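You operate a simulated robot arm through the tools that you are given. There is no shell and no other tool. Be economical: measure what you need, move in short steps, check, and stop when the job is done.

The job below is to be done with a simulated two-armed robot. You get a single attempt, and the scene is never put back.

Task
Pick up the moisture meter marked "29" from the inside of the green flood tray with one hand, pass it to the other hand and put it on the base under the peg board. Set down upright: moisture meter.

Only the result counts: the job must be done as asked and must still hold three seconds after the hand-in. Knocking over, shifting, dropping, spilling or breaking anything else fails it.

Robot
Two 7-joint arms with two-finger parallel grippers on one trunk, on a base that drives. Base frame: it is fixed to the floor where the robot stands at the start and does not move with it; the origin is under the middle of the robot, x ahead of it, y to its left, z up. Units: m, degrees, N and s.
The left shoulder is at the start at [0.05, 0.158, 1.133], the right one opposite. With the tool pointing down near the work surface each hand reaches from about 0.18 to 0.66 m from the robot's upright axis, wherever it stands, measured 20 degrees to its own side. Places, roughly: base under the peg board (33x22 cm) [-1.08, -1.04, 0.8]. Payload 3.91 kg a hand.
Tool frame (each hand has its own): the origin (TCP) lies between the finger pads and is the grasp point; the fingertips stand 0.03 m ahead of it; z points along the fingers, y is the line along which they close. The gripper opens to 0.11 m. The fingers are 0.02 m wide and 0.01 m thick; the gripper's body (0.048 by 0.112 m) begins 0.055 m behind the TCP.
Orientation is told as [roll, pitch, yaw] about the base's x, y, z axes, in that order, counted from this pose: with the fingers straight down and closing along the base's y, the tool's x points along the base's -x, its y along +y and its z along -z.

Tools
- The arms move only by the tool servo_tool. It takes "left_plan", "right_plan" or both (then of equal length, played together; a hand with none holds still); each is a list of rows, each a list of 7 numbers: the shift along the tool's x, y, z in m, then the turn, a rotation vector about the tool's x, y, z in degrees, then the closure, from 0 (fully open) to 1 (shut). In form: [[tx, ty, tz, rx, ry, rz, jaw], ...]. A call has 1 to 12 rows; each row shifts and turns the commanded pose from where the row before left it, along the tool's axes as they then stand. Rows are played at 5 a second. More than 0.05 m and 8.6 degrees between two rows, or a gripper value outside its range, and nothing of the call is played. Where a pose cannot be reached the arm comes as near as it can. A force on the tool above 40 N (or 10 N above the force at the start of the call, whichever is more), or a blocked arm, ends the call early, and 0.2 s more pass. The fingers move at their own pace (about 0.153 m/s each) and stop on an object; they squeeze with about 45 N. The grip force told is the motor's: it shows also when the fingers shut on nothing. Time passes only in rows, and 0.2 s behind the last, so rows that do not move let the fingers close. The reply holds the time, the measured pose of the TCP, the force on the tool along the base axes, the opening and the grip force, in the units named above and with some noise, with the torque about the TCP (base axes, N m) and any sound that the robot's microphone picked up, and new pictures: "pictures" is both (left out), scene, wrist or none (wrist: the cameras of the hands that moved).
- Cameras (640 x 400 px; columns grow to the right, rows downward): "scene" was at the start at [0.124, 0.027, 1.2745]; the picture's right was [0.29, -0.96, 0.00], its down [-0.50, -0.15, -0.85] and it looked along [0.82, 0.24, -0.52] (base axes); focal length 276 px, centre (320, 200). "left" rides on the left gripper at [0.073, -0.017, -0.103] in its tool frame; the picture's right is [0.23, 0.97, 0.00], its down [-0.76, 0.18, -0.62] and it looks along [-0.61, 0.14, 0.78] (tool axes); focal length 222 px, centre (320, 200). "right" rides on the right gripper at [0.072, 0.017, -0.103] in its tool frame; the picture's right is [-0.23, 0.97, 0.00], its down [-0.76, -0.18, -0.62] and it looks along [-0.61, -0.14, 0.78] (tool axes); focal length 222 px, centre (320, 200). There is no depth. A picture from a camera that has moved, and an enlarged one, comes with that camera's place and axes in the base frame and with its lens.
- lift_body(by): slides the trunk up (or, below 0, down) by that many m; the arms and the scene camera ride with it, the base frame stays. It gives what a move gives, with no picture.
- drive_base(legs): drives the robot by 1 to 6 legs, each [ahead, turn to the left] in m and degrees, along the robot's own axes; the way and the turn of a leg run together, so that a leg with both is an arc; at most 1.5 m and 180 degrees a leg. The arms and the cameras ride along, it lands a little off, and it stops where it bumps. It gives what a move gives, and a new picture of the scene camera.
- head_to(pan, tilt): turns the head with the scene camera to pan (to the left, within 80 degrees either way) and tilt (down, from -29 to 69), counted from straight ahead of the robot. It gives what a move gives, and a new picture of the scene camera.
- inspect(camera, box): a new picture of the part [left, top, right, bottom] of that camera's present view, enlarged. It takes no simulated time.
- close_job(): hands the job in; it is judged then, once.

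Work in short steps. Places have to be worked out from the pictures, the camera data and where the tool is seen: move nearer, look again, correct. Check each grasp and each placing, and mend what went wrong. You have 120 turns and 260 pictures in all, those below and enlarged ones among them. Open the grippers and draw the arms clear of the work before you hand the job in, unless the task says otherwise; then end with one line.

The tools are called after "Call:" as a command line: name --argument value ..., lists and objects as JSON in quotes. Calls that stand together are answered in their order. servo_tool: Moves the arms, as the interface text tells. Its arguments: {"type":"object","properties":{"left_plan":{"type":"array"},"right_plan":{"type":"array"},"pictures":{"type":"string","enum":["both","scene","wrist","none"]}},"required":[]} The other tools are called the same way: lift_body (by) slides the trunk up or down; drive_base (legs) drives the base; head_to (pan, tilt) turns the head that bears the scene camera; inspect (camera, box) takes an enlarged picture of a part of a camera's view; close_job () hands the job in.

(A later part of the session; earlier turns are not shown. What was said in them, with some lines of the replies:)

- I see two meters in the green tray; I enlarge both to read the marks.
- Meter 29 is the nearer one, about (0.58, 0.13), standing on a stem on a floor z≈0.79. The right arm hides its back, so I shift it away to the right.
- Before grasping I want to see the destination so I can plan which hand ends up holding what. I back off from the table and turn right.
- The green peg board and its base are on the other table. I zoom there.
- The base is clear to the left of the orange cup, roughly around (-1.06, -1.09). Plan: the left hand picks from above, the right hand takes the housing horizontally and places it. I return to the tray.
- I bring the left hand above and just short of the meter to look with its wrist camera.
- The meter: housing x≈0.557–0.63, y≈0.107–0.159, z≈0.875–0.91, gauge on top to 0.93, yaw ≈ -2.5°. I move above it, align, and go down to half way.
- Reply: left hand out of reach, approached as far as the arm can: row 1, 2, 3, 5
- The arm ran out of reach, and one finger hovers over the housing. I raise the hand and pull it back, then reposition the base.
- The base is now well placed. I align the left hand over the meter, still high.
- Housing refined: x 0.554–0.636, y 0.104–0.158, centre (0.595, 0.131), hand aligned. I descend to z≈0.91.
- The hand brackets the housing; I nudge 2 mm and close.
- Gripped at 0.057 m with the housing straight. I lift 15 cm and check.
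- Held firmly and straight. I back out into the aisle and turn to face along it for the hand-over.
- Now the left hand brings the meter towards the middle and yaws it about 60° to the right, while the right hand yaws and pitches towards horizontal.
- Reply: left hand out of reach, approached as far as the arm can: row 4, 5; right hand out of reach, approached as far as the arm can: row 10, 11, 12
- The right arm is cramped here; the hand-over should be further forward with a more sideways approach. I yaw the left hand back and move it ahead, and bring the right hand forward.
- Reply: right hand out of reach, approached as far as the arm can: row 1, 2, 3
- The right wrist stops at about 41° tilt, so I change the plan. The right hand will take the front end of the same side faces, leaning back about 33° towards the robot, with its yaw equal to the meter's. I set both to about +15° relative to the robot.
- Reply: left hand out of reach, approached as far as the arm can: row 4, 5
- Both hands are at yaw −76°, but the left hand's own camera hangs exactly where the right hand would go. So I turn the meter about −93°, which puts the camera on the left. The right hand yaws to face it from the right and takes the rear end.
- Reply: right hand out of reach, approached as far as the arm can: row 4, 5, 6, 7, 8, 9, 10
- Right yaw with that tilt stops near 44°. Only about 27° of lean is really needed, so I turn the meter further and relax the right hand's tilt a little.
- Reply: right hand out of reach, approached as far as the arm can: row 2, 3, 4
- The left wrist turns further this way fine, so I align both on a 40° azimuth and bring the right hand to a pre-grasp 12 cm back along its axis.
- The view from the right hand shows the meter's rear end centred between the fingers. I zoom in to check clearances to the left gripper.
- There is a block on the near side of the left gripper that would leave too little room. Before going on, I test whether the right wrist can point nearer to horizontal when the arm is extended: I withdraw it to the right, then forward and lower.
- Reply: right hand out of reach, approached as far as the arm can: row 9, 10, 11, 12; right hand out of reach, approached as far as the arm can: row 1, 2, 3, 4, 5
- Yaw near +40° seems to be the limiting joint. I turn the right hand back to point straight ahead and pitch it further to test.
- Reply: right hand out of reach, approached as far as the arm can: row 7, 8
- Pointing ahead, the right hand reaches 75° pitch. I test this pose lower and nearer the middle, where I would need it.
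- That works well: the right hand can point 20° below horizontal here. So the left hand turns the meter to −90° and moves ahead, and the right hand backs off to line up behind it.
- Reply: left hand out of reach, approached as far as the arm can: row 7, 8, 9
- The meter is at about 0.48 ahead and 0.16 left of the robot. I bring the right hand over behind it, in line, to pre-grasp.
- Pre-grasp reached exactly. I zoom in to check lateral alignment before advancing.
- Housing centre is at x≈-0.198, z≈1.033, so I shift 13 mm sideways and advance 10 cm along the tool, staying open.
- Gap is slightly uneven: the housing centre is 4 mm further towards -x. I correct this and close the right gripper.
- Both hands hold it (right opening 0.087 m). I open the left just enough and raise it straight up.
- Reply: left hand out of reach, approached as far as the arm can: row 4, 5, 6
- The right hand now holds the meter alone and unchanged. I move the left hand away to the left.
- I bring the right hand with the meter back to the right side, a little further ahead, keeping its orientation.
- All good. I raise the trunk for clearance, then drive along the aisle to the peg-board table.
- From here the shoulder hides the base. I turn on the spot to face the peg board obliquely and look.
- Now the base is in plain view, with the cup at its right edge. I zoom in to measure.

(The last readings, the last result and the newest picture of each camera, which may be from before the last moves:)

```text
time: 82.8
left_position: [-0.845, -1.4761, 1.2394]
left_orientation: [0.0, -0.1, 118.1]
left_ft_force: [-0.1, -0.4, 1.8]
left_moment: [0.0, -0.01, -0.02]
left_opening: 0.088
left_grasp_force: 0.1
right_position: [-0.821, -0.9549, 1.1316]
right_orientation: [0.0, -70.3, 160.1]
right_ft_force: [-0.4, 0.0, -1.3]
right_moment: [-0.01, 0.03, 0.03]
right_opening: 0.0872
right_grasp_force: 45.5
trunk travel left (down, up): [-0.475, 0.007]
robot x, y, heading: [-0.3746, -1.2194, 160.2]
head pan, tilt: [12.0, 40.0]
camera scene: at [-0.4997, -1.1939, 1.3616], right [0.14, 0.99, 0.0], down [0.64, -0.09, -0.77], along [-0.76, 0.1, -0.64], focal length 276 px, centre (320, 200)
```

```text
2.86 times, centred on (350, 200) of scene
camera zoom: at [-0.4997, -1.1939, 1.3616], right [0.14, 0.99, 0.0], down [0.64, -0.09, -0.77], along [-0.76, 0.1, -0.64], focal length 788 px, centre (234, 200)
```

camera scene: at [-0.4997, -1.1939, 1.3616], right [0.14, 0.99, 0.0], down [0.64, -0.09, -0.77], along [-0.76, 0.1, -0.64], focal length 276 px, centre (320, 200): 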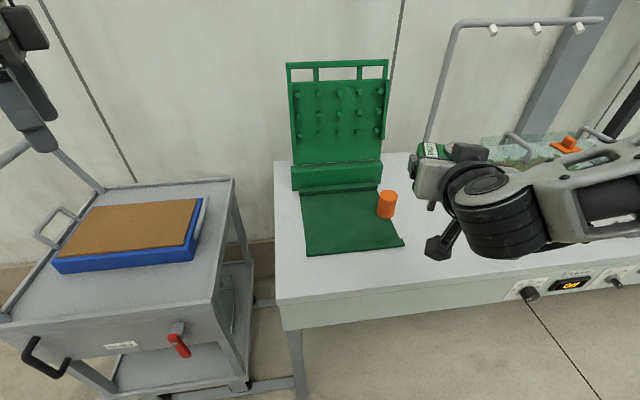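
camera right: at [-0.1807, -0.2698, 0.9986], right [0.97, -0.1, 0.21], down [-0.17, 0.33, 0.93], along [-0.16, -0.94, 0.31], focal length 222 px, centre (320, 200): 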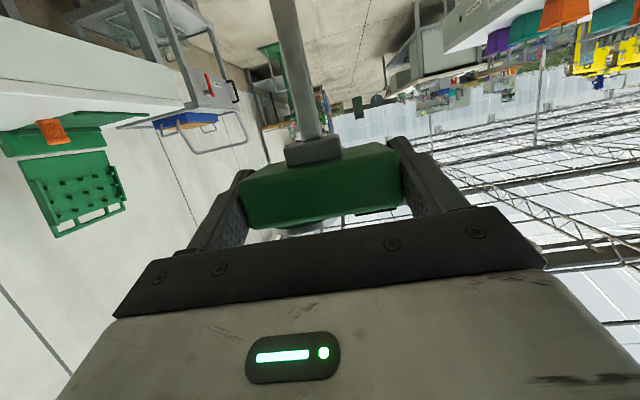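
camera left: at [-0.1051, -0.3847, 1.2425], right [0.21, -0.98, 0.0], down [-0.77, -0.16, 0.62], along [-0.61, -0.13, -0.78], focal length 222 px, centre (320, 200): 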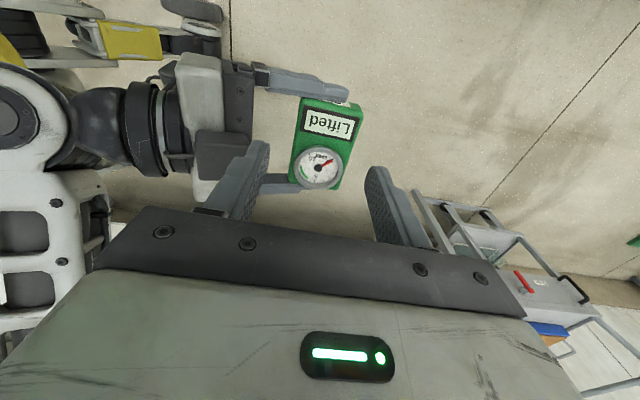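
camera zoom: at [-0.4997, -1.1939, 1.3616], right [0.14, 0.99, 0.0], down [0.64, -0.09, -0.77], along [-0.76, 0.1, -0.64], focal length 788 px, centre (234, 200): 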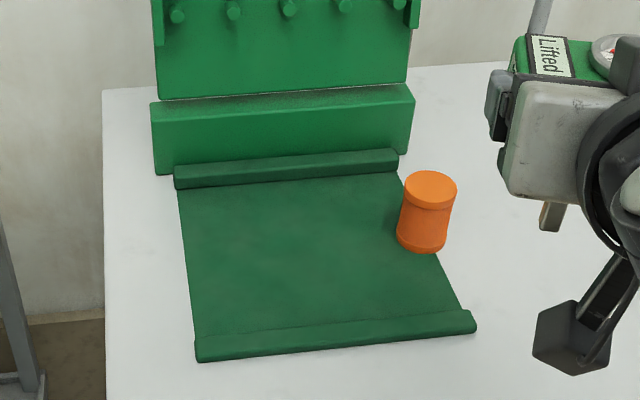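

The mat spans x -1.20…-0.956, y -1.17…-0.91, centred at (-1.08, -1.04), and the cup stands at about (-1.075, -0.915). The target for the meter is (-1.07, -1.065). I drive 13 cm ahead and shift the hand left and forward, still high.

Call:
drive_base --legs '[[0.13, 0]]'

Call:
servo_tool --right_plan '[[-0.0035, 0.0376, 0.0098, 0, 0, 0, 1], [-0.0035, 0.0376, 0.0098, 0, 0, 0, 1], [-0.0035, 0.0376, 0.0098, 0, 0, 0, 1], [-0.0035, 0.0376, 0.0098, 0, 0, 0, 1], [-0.0035, 0.0376, 0.0098, 0, 0, 0, 1], [0, 0, 0, 0, 0, 0, 1]]' --pictures "both"

```text
time: 84.0
left_position: [-0.9652, -1.4324, 1.239]
left_orientation: [0.0, 0.0, 118.3]
left_ft_force: [0.0, 0.0, 0.0]
left_moment: [-0.04, -0.02, 0.02]
left_opening: 0.0879
left_grasp_force: 0.0
right_position: [-0.9409, -0.911, 1.1308]
right_orientation: [0.0, -70.3, 160.3]
right_ft_force: [0.3, -0.3, -0.9]
right_moment: [-0.02, -0.03, 0.02]
right_opening: 0.0874
right_grasp_force: 45.0
trunk travel left (down, up): [-0.475, 0.007]
robot x, y, heading: [-0.4956, -1.1762, 160.3]
head pan, tilt: [12.0, 40.0]
camera scene: at [-0.6205, -1.1506, 1.3615], right [0.13, 0.99, 0.0], down [0.64, -0.09, -0.77], along [-0.76, 0.1, -0.64], focal length 276 px, centre (320, 200)
```

scene: 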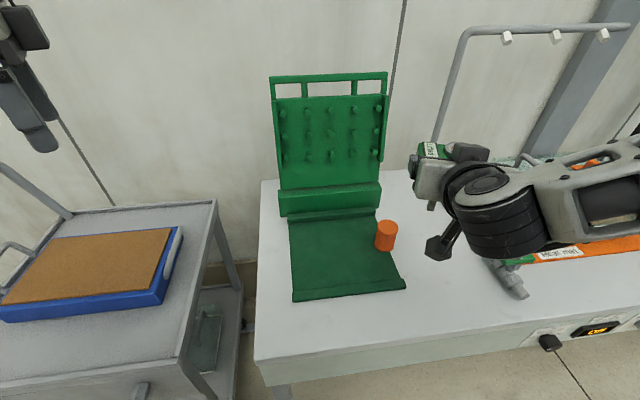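

```text
time: 85.4
left_position: [-0.964, -1.432, 1.2392]
left_orientation: [0.1, -0.2, 118.2]
left_ft_force: [0.1, 0.3, 0.8]
left_moment: [-0.01, -0.01, -0.01]
left_opening: 0.0881
left_grasp_force: 0.1
right_position: [-1.055, -1.0717, 1.1318]
right_orientation: [0.1, -70.4, 160.2]
right_ft_force: [-0.5, 0.0, -0.9]
right_moment: [-0.02, -0.01, 0.02]
right_opening: 0.0873
right_grasp_force: 45.0
trunk travel left (down, up): [-0.475, 0.007]
robot x, y, heading: [-0.4957, -1.1786, 160.0]
head pan, tilt: [12.0, 40.0]
camera scene: at [-0.6193, -1.1505, 1.3616], right [0.14, 0.99, 0.0], down [0.64, -0.09, -0.77], along [-0.76, 0.1, -0.64], focal length 276 px, centre (320, 200)
camera right: at [-0.9458, -1.1284, 1.0986], right [-0.4, -0.89, 0.21], down [0.37, 0.06, 0.93], along [-0.84, 0.45, 0.31], focal length 222 px, centre (320, 200)
```

scene: 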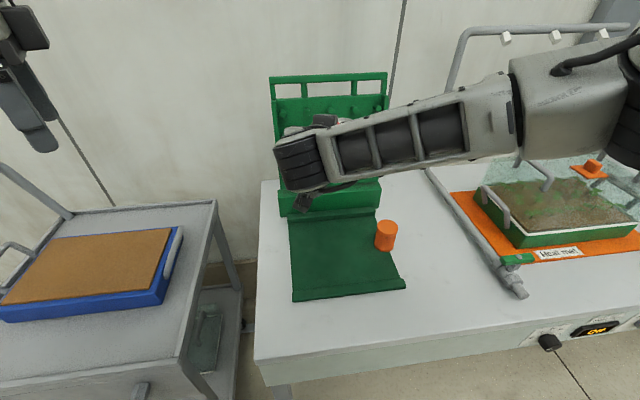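
right: 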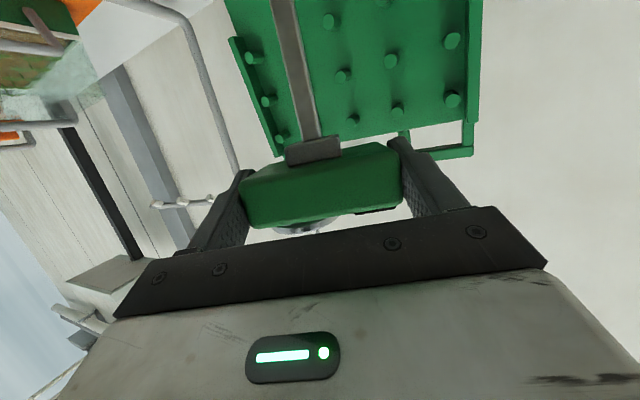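

Meter upright and hand exactly over the target. I lower the trunk in two steps, checking the arm's clearance.

Call:
lift_body --by -0.12

Call:
head_to --pan 0 --tilt 40

```text
time: 86.9
left_position: [-0.9645, -1.4328, 1.1195]
left_orientation: [0.2, -0.1, 118.2]
left_ft_force: [0.0, 0.2, -1.2]
left_moment: [-0.02, 0.01, -0.02]
left_opening: 0.0882
left_grasp_force: 0.1
right_position: [-1.0534, -1.0723, 1.0118]
right_orientation: [0.1, -70.4, 160.3]
right_ft_force: [0.9, 0.0, 0.3]
right_moment: [0.0, -0.03, 0.01]
right_opening: 0.0876
right_grasp_force: 45.7
trunk travel left (down, up): [-0.355, 0.127]
robot x, y, heading: [-0.4942, -1.1772, 160.3]
head pan, tilt: [12.0, 40.0]
```

```text
time: 87.7
left_position: [-0.9645, -1.433, 1.1199]
left_orientation: [0.0, -0.1, 118.1]
left_ft_force: [-0.2, -0.1, -1.1]
left_moment: [0.03, 0.01, 0.01]
left_opening: 0.088
left_grasp_force: 0.1
right_position: [-1.054, -1.0718, 1.0107]
right_orientation: [0.0, -70.3, 160.1]
right_ft_force: [0.6, -0.5, -1.9]
right_moment: [-0.04, -0.02, 0.03]
right_opening: 0.0873
right_grasp_force: 44.8
trunk travel left (down, up): [-0.355, 0.127]
robot x, y, heading: [-0.4963, -1.1803, 160.2]
head pan, tilt: [0.0, 40.0]
camera scene: at [-0.6153, -1.1338, 1.2416], right [0.34, 0.94, 0.0], down [0.61, -0.22, -0.77], along [-0.72, 0.26, -0.64], focal length 276 px, centre (320, 200)
```

scene: 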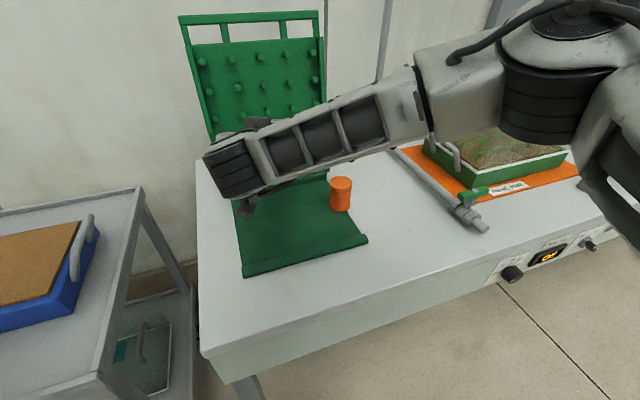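

The elbow stays over the table's front edge with ample height. I lower the trunk another 8 cm.

Call:
lift_body --by -0.08

Call:
servo_tool --right_plan '[[0, 0, 0, 0, 0, 0, 1]]' --pictures "both"

```text
time: 88.8
left_position: [-0.9663, -1.4329, 1.039]
left_orientation: [0.1, -0.1, 118.2]
left_ft_force: [0.2, -0.4, 0.5]
left_moment: [-0.02, 0.01, 0.01]
left_opening: 0.088
left_grasp_force: 0.0
right_position: [-1.0545, -1.0721, 0.9315]
right_orientation: [0.0, -70.3, 160.2]
right_ft_force: [-0.3, -0.2, -0.5]
right_moment: [0.02, 0.02, -0.01]
right_opening: 0.0874
right_grasp_force: 45.0
trunk travel left (down, up): [-0.275, 0.207]
robot x, y, heading: [-0.4927, -1.1777, 160.4]
head pan, tilt: [0.0, 40.0]
```

```text
time: 89.2
left_position: [-0.9639, -1.4333, 1.04]
left_orientation: [0.0, -0.2, 118.2]
left_ft_force: [-0.8, -0.7, -0.8]
left_moment: [0.01, 0.02, 0.02]
left_opening: 0.088
left_grasp_force: 0.0
right_position: [-1.055, -1.0719, 0.9307]
right_orientation: [0.1, -70.3, 160.2]
right_ft_force: [-0.5, 0.1, -1.1]
right_moment: [-0.02, -0.03, -0.02]
right_opening: 0.0875
right_grasp_force: 44.8
trunk travel left (down, up): [-0.275, 0.207]
robot x, y, heading: [-0.4965, -1.1788, 160.3]
head pan, tilt: [0.0, 40.0]
camera scene: at [-0.6153, -1.1338, 1.1616], right [0.34, 0.94, 0.0], down [0.61, -0.22, -0.77], along [-0.72, 0.26, -0.64], focal length 276 px, centre (320, 200)
camera right: at [-0.9458, -1.1285, 0.8986], right [-0.4, -0.89, 0.21], down [0.37, 0.06, 0.93], along [-0.84, 0.45, 0.31], focal length 222 px, centre (320, 200)
```

scene: 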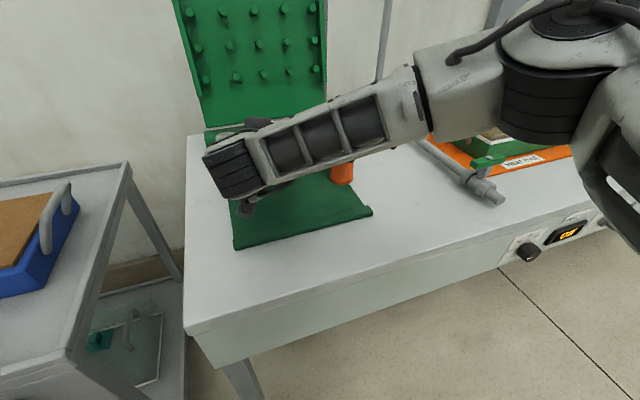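
right: 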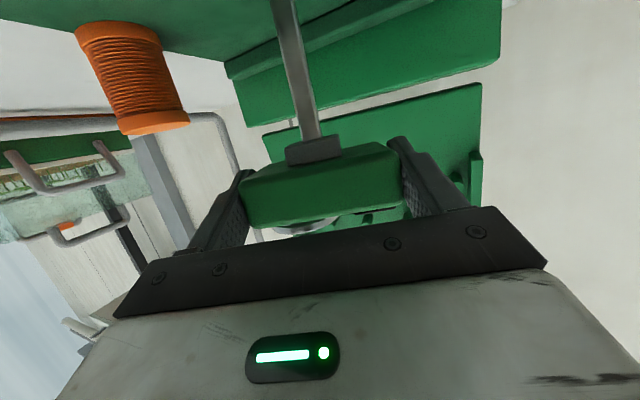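

The meter still hangs straight, with the stem tip about 3 cm above the mat. I lower vertically in small steps with the arm.

Call:
servo_tool --right_plan '[[0.0047, 0, 0.0017, 0, 0, 0, 1], [0.0047, 0, 0.0017, 0, 0, 0, 1], [0.0047, 0, 0.0017, 0, 0, 0, 1], [0.0047, 0, 0.0017, 0, 0, 0, 1], [0, 0, 0, 0, 0, 0, 1]]' --pictures "wrist"

```text
time: 90.4
left_position: [-0.965, -1.4324, 1.0403]
left_orientation: [0.1, -0.1, 118.2]
left_ft_force: [0.1, -0.4, 0.6]
left_moment: [-0.04, 0.03, 0.02]
left_opening: 0.0881
left_grasp_force: 0.1
right_position: [-1.0543, -1.0716, 0.9128]
right_orientation: [-0.1, -70.3, 160.2]
right_ft_force: [0.1, 0.0, -1.0]
right_moment: [0.0, 0.01, 0.02]
right_opening: 0.0873
right_grasp_force: 45.2
trunk travel left (down, up): [-0.275, 0.207]
robot x, y, heading: [-0.4932, -1.1788, 160.6]
head pan, tilt: [0.0, 40.0]
camera right: at [-0.9457, -1.1288, 0.8788], right [-0.4, -0.89, 0.21], down [0.37, 0.06, 0.93], along [-0.84, 0.45, 0.31], focal length 222 px, centre (320, 200)
```

right: 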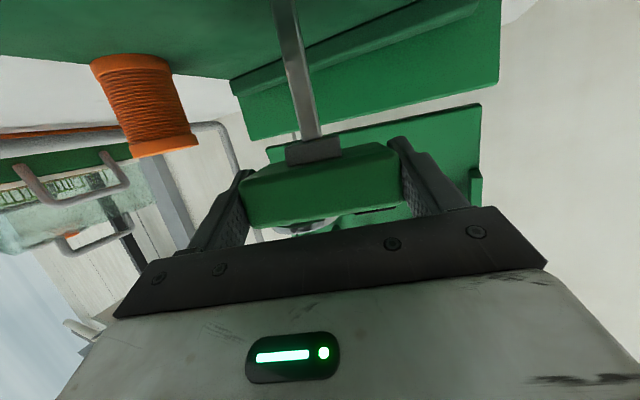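

Still free. I continue in 2 mm steps and watch the vertical force.

Call:
servo_tool --right_plan '[[0.0019, 0, 0.0007, 0, 0, 0, 1], [0.0019, 0, 0.0007, 0, 0, 0, 1], [0.0019, 0, 0.0007, 0, 0, 0, 1], [0, 0, 0, 0, 0, 0, 1]]' --pictures "none"

Call:
servo_tool --right_plan '[[0.0019, 0, 0.0007, 0, 0, 0, 1], [0, 0, 0, 0, 0, 0, 1]]' --pictures "wrist"

```text
time: 91.4
left_position: [-0.9648, -1.4339, 1.0396]
left_orientation: [-0.1, -0.1, 118.2]
left_ft_force: [-0.5, 0.5, 0.3]
left_moment: [0.01, -0.01, 0.0]
left_opening: 0.0879
left_grasp_force: 0.1
right_position: [-1.0541, -1.0721, 0.9053]
right_orientation: [0.0, -70.3, 160.1]
right_ft_force: [-0.8, -0.3, -1.9]
right_moment: [0.0, 0.0, -0.01]
right_opening: 0.0872
right_grasp_force: 44.6
trunk travel left (down, up): [-0.275, 0.207]
robot x, y, heading: [-0.4975, -1.1792, 160.1]
head pan, tilt: [0.0, 40.0]
```

```text
time: 92.0
left_position: [-0.9656, -1.4319, 1.0399]
left_orientation: [-0.1, -0.1, 118.2]
left_ft_force: [0.2, 0.1, -0.4]
left_moment: [-0.06, -0.04, -0.01]
left_opening: 0.0881
left_grasp_force: 0.1
right_position: [-1.0539, -1.0727, 0.9028]
right_orientation: [0.1, -70.3, 160.2]
right_ft_force: [0.4, 0.4, -1.0]
right_moment: [0.04, -0.02, 0.01]
right_opening: 0.0877
right_grasp_force: 44.4
trunk travel left (down, up): [-0.275, 0.207]
robot x, y, heading: [-0.4919, -1.1753, 160.2]
head pan, tilt: [0.0, 40.0]
camera right: at [-0.946, -1.1287, 0.8705], right [-0.4, -0.89, 0.21], down [0.37, 0.06, 0.93], along [-0.84, 0.45, 0.31], focal length 222 px, centre (320, 200)
```

right: 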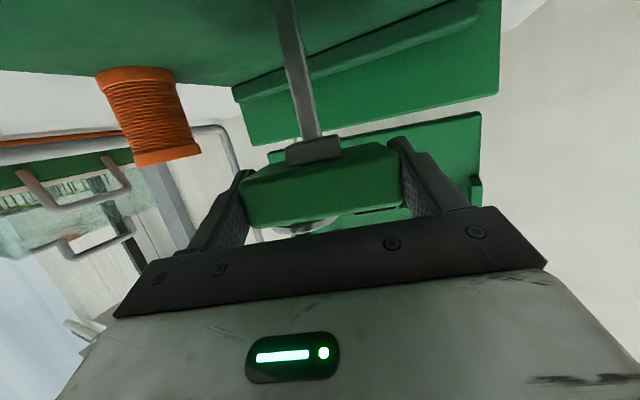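

No contact yet. I go on in 1 mm rows.

Call:
servo_tool --right_plan '[[0.00094, 0, 0.00034, 0, 0, 0, 1], [0.00094, 0, 0.00034, 0, 0, 0, 1], [0.00094, 0, 0.00034, 0, 0, 0, 1], [0, 0, 0, 0, 0, 0, 1]]' --pictures "none"

Call:
servo_tool --right_plan '[[0.00094, 0, 0.00034, 0, 0, 0, 1], [0.00094, 0, 0.00034, 0, 0, 0, 1], [0, 0, 0, 0, 0, 0, 1]]' --pictures "none"

```text
time: 93.0
left_position: [-0.9653, -1.4339, 1.0392]
left_orientation: [0.0, -0.1, 118.2]
left_ft_force: [0.3, 0.5, 0.3]
left_moment: [0.03, -0.01, 0.0]
left_opening: 0.0877
left_grasp_force: 0.0
right_position: [-1.0537, -1.0707, 0.9013]
right_orientation: [0.2, -70.5, 160.2]
right_ft_force: [-1.7, 0.4, 3.7]
right_moment: [-0.06, 0.19, 0.0]
right_opening: 0.0874
right_grasp_force: 44.6
trunk travel left (down, up): [-0.275, 0.207]
robot x, y, heading: [-0.4957, -1.1792, 160.1]
head pan, tilt: [0.0, 40.0]
```

```text
time: 93.8
left_position: [-0.9636, -1.434, 1.0406]
left_orientation: [0.1, -0.1, 118.2]
left_ft_force: [-0.3, 0.0, -0.7]
left_moment: [0.03, 0.01, 0.02]
left_opening: 0.0878
left_grasp_force: 0.0
right_position: [-1.053, -1.0707, 0.9014]
right_orientation: [0.1, -70.5, 160.1]
right_ft_force: [2.7, -1.7, 15.5]
right_moment: [0.1, -0.08, -0.04]
right_opening: 0.0874
right_grasp_force: 44.7
trunk travel left (down, up): [-0.275, 0.207]
robot x, y, heading: [-0.4958, -1.179, 160.2]
head pan, tilt: [0.0, 40.0]
```

Contact at z≈0.901 (15 N). I relieve about 1.5 mm to a light touch, then check.

Call:
servo_tool --right_plan '[[-0.0014, 0, -0.0005, 0, 0, 0, 1], [0, 0, 0, 0, 0, 0, 1]]' --pictures "wrist"

```text
time: 94.4
left_position: [-0.9655, -1.4337, 1.0394]
left_orientation: [0.1, -0.1, 118.2]
left_ft_force: [-0.2, -0.3, -0.3]
left_moment: [0.01, -0.02, 0.0]
left_opening: 0.0883
left_grasp_force: 0.1
right_position: [-1.0524, -1.0707, 0.9018]
right_orientation: [0.1, -70.6, 160.1]
right_ft_force: [-4.0, 0.7, 12.2]
right_moment: [0.15, 0.6, 0.04]
right_opening: 0.0874
right_grasp_force: 44.8
trunk travel left (down, up): [-0.275, 0.207]
robot x, y, heading: [-0.4945, -1.1797, 160.1]
head pan, tilt: [0.0, 40.0]
camera right: at [-0.9454, -1.1282, 0.8685], right [-0.4, -0.89, 0.21], down [0.37, 0.06, 0.93], along [-0.84, 0.45, 0.31], focal length 222 px, centre (320, 200)
```

right: 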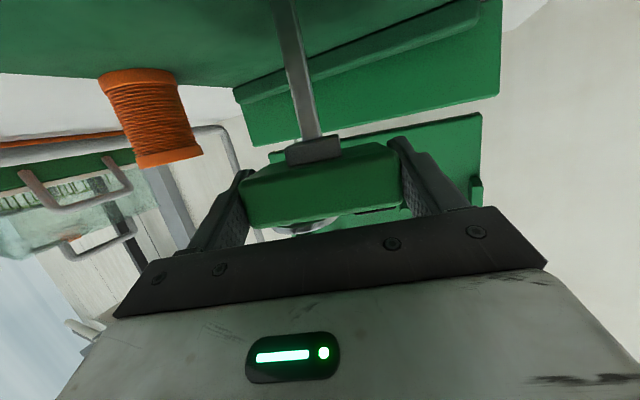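

Still pressed with a small moment; I raise one more millimetre.

Call:
servo_tool --right_plan '[[-0.00094, 0, -0.00034, 0, 0, 0, 1], [0, 0, 0, 0, 0, 0, 1], [0, 0, 0, 0, 0, 0, 1]]' --pictures "none"

```text
time: 95.2
left_position: [-0.9645, -1.4338, 1.0395]
left_orientation: [0.1, 0.0, 118.2]
left_ft_force: [0.8, -0.8, 1.0]
left_moment: [0.01, 0.0, -0.01]
left_opening: 0.0878
left_grasp_force: 0.0
right_position: [-1.0527, -1.0714, 0.9015]
right_orientation: [0.0, -70.3, 160.3]
right_ft_force: [-3.5, 1.7, 7.1]
right_moment: [0.12, 0.3, -0.01]
right_opening: 0.0874
right_grasp_force: 45.1
trunk travel left (down, up): [-0.275, 0.207]
robot x, y, heading: [-0.4972, -1.1787, 160.1]
head pan, tilt: [0.0, 40.0]
```

Nearly there; another 0.8 mm.

Call:
servo_tool --right_plan '[[-0.00075, 0, -0.00027, 0, 0, 0, 1], [0, 0, 0, 0, 0, 0, 1], [0, 0, 0, 0, 0, 0, 1]]' --pictures "none"

```text
time: 96.0
left_position: [-0.9635, -1.4315, 1.0392]
left_orientation: [0.0, -0.1, 118.2]
left_ft_force: [-0.2, -0.4, -0.5]
left_moment: [0.0, 0.0, 0.02]
left_opening: 0.0883
left_grasp_force: 0.0
right_position: [-1.0527, -1.0713, 0.9012]
right_orientation: [0.0, -70.3, 160.3]
right_ft_force: [0.9, 1.3, 2.3]
right_moment: [0.11, -0.08, -0.03]
right_opening: 0.0874
right_grasp_force: 44.9
trunk travel left (down, up): [-0.275, 0.207]
robot x, y, heading: [-0.4939, -1.1779, 160.2]
head pan, tilt: [0.0, 40.0]
```

Light contact of about 2 N and orientation unchanged. I open the right gripper gradually.

Call:
servo_tool --right_plan '[[0, 0, 0, 0, 0, 0, 0.19], [0, 0, 0, 0, 0, 0, 0.16], [0, 0, 0, 0, 0, 0, 0.1], [0, 0, 0, 0, 0, 0, 0], [0, 0, 0, 0, 0, 0, 0]]' --pictures "wrist"

Call:
inspect --camera "right" --box '[200, 0, 440, 240]'

```text
time: 97.2
left_position: [-0.9642, -1.4331, 1.04]
left_orientation: [-0.1, -0.1, 118.2]
left_ft_force: [-0.4, 0.3, -0.4]
left_moment: [0.01, -0.01, 0.01]
left_opening: 0.0879
left_grasp_force: 0.1
right_position: [-1.0545, -1.0717, 0.9021]
right_orientation: [0.0, -70.3, 160.2]
right_ft_force: [-0.1, 0.2, 0.4]
right_moment: [0.02, 0.0, -0.06]
right_opening: 0.1101
right_grasp_force: 0.0
trunk travel left (down, up): [-0.275, 0.207]
robot x, y, heading: [-0.4948, -1.1766, 160.3]
head pan, tilt: [0.0, 40.0]
camera right: at [-0.9459, -1.1285, 0.8695], right [-0.4, -0.89, 0.21], down [0.37, 0.06, 0.93], along [-0.84, 0.45, 0.31], focal length 222 px, centre (320, 200)
```

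right: 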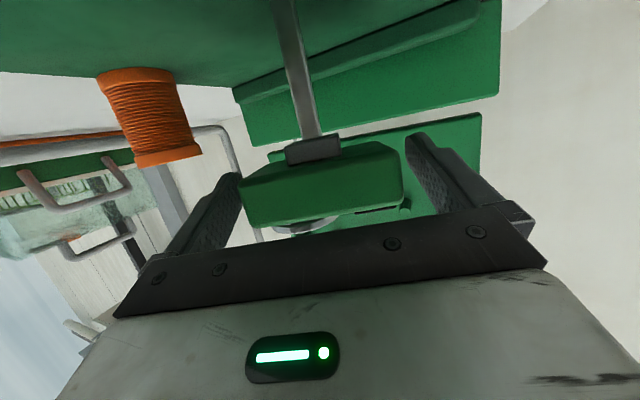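

```text
1.67 times, centred on (320, 120) of right
camera zoom: at [-0.9459, -1.1285, 0.8695], right [-0.4, -0.89, 0.21], down [0.37, 0.06, 0.93], along [-0.84, 0.45, 0.31], focal length 370 px, centre (320, 333)
```

zoom: 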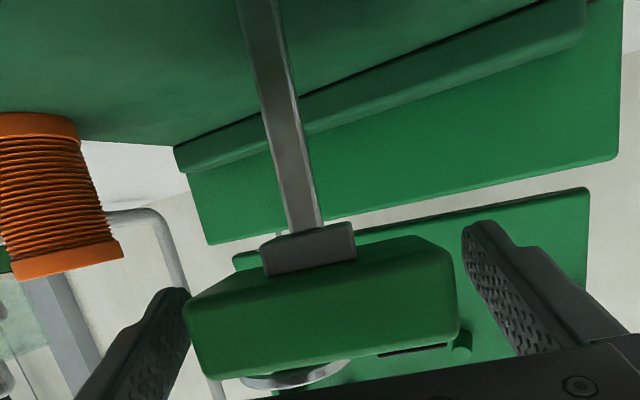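

The meter stands on its own. I draw the right hand back along its axis.

Call:
servo_tool --right_plan '[[0, 0, -0.01, 0, 0, 0, 0], [0, 0, -0.02, 0, 0, 0, 0], [0, 0, -0.03, 0, 0, 0, 0], [0, 0, -0.04, 0, 0, 0, 0], [0, 0, -0.03, 0, 0, 0, 0], [0, 0, 0, 0, 0, 0, 0]]' --pictures "both"

```text
time: 98.6
left_position: [-0.9639, -1.4337, 1.0393]
left_orientation: [0.0, -0.1, 118.2]
left_ft_force: [0.4, -0.2, -0.2]
left_moment: [0.0, 0.01, 0.01]
left_opening: 0.0881
left_grasp_force: 0.1
right_position: [-0.9393, -1.1119, 0.9453]
right_orientation: [0.1, -70.3, 160.2]
right_ft_force: [0.4, -0.1, 0.5]
right_moment: [0.03, 0.0, -0.01]
right_opening: 0.1099
right_grasp_force: 0.0
trunk travel left (down, up): [-0.275, 0.207]
robot x, y, heading: [-0.4955, -1.1806, 160.4]
head pan, tilt: [0.0, 40.0]
camera scene: at [-0.6152, -1.1338, 1.1616], right [0.34, 0.94, 0.0], down [0.6, -0.22, -0.77], along [-0.72, 0.26, -0.64], focal length 276 px, centre (320, 200)
camera right: at [-0.8309, -1.1693, 0.9131], right [-0.4, -0.89, 0.21], down [0.37, 0.06, 0.93], along [-0.84, 0.45, 0.31], focal length 222 px, centre (320, 200)
```

scene: 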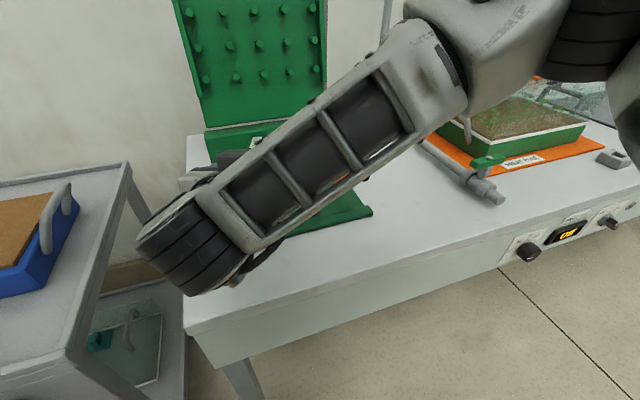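
right: 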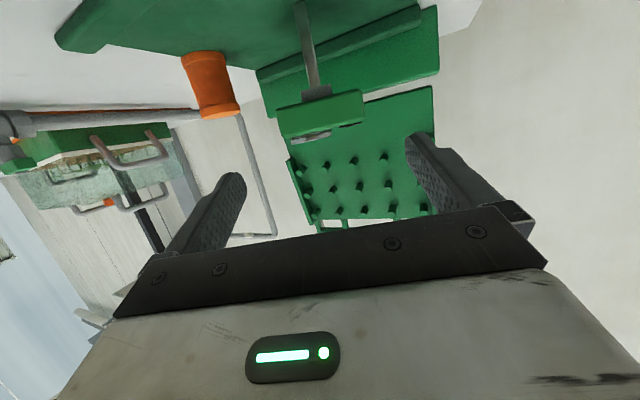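

The meter stands upright on the mat. I raise the trunk and back away, then check from the scene camera.

Call:
lift_body --by 0.15

Call:
drive_base --legs '[[-0.2, 0]]'

Call:
servo_tool --right_plan '[[0, -0.04, 0, 0, 0, 0, 0], [0, -0.045, 0, 0, 0, 0, 0], [0, -0.045, 0, 0, 0, 0, 0], [0, -0.045, 0, 0, 0, 0, 0], [0, -0.045, 0, 0, 0, 0, 0]]' --pictures "scene"

```text
time: 100.4
left_position: [-0.9649, -1.4334, 1.1892]
left_orientation: [0.0, -0.1, 118.1]
left_ft_force: [-0.1, -0.9, -0.2]
left_moment: [0.02, 0.02, 0.01]
left_opening: 0.0882
left_grasp_force: 0.1
right_position: [-0.9394, -1.1122, 1.0957]
right_orientation: [0.1, -70.3, 160.2]
right_ft_force: [-0.3, -0.2, -0.4]
right_moment: [-0.01, -0.03, 0.01]
right_opening: 0.11
right_grasp_force: 0.0
trunk travel left (down, up): [-0.425, 0.057]
robot x, y, heading: [-0.4935, -1.1778, 160.3]
head pan, tilt: [0.0, 40.0]
```

```text
time: 102.0
left_position: [-0.7718, -1.5021, 1.1907]
left_orientation: [0.2, -0.1, 118.2]
left_ft_force: [0.4, 0.1, 0.2]
left_moment: [-0.03, 0.01, 0.01]
left_opening: 0.088
left_grasp_force: 0.0
right_position: [-0.7464, -1.1824, 1.096]
right_orientation: [0.0, -70.4, 160.3]
right_ft_force: [-0.3, -0.7, 1.1]
right_moment: [0.04, -0.02, -0.01]
right_opening: 0.11
right_grasp_force: 0.0
trunk travel left (down, up): [-0.425, 0.057]
robot x, y, heading: [-0.3059, -1.248, 160.3]
head pan, tilt: [0.0, 40.0]
camera scene: at [-0.4222, -1.2031, 1.3117], right [0.34, 0.94, 0.0], down [0.6, -0.22, -0.77], along [-0.72, 0.26, -0.64], focal length 276 px, centre (320, 200)
```

scene: 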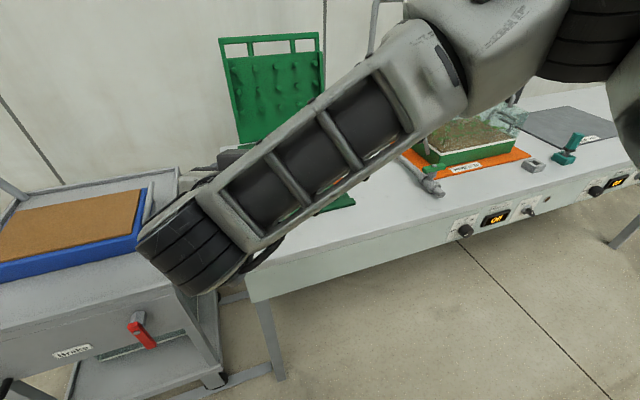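

```text
time: 103.2
left_position: [-0.7723, -1.5008, 1.1897]
left_orientation: [0.1, -0.1, 118.3]
left_ft_force: [0.0, 0.4, 0.9]
left_moment: [0.02, 0.0, 0.02]
left_opening: 0.088
left_grasp_force: 0.0
right_position: [-0.6714, -0.9756, 1.0974]
right_orientation: [0.1, -70.4, 160.2]
right_ft_force: [0.1, 0.3, -0.3]
right_moment: [-0.01, 0.01, -0.02]
right_opening: 0.11
right_grasp_force: 0.0
trunk travel left (down, up): [-0.425, 0.057]
robot x, y, heading: [-0.306, -1.2478, 160.2]
head pan, tilt: [0.0, 40.0]
camera scene: at [-0.4222, -1.2018, 1.3117], right [0.34, 0.94, 0.0], down [0.6, -0.22, -0.77], along [-0.72, 0.26, -0.64], focal length 276 px, centre (320, 200)
```

scene: 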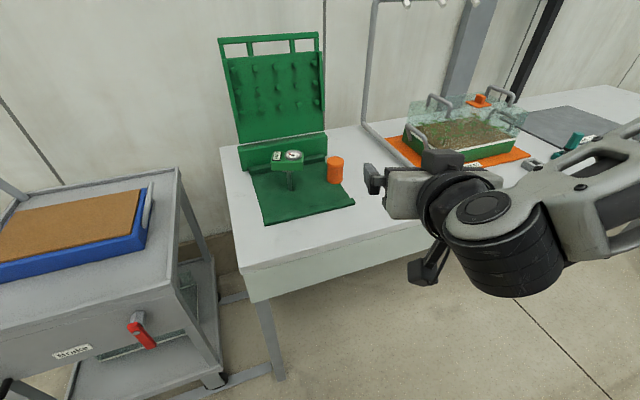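

Call:
inspect --camera "scene" --box '[220, 110, 380, 230]'

```text
3.33 times, centred on (300, 170) of scene
camera zoom: at [-0.4222, -1.2018, 1.3117], right [0.34, 0.94, 0.0], down [0.6, -0.22, -0.77], along [-0.72, 0.26, -0.64], focal length 920 px, centre (387, 300)
```

zoom: 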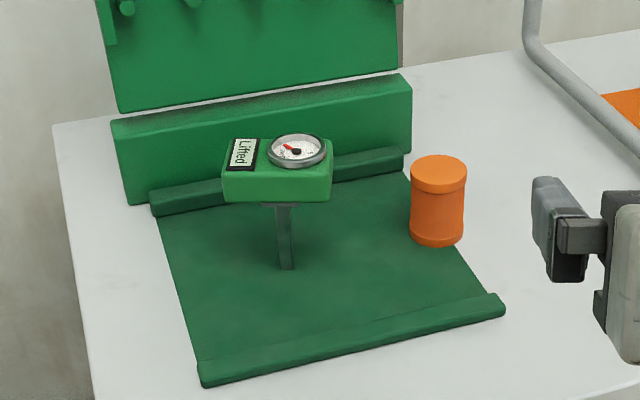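

The meter stands upright in the middle of the base and the spool has not moved. Both grippers are open and clear, so I hand the job in.

Call:
close_job

```text
The job is handed in.
```

I picked moisture meter "29" from the green flood tray with the left hand, passed it to the right hand in mid-air and set it upright on the base under the peg board. I moved nothing else that I could see, and both grippers were open and clear when I handed in.
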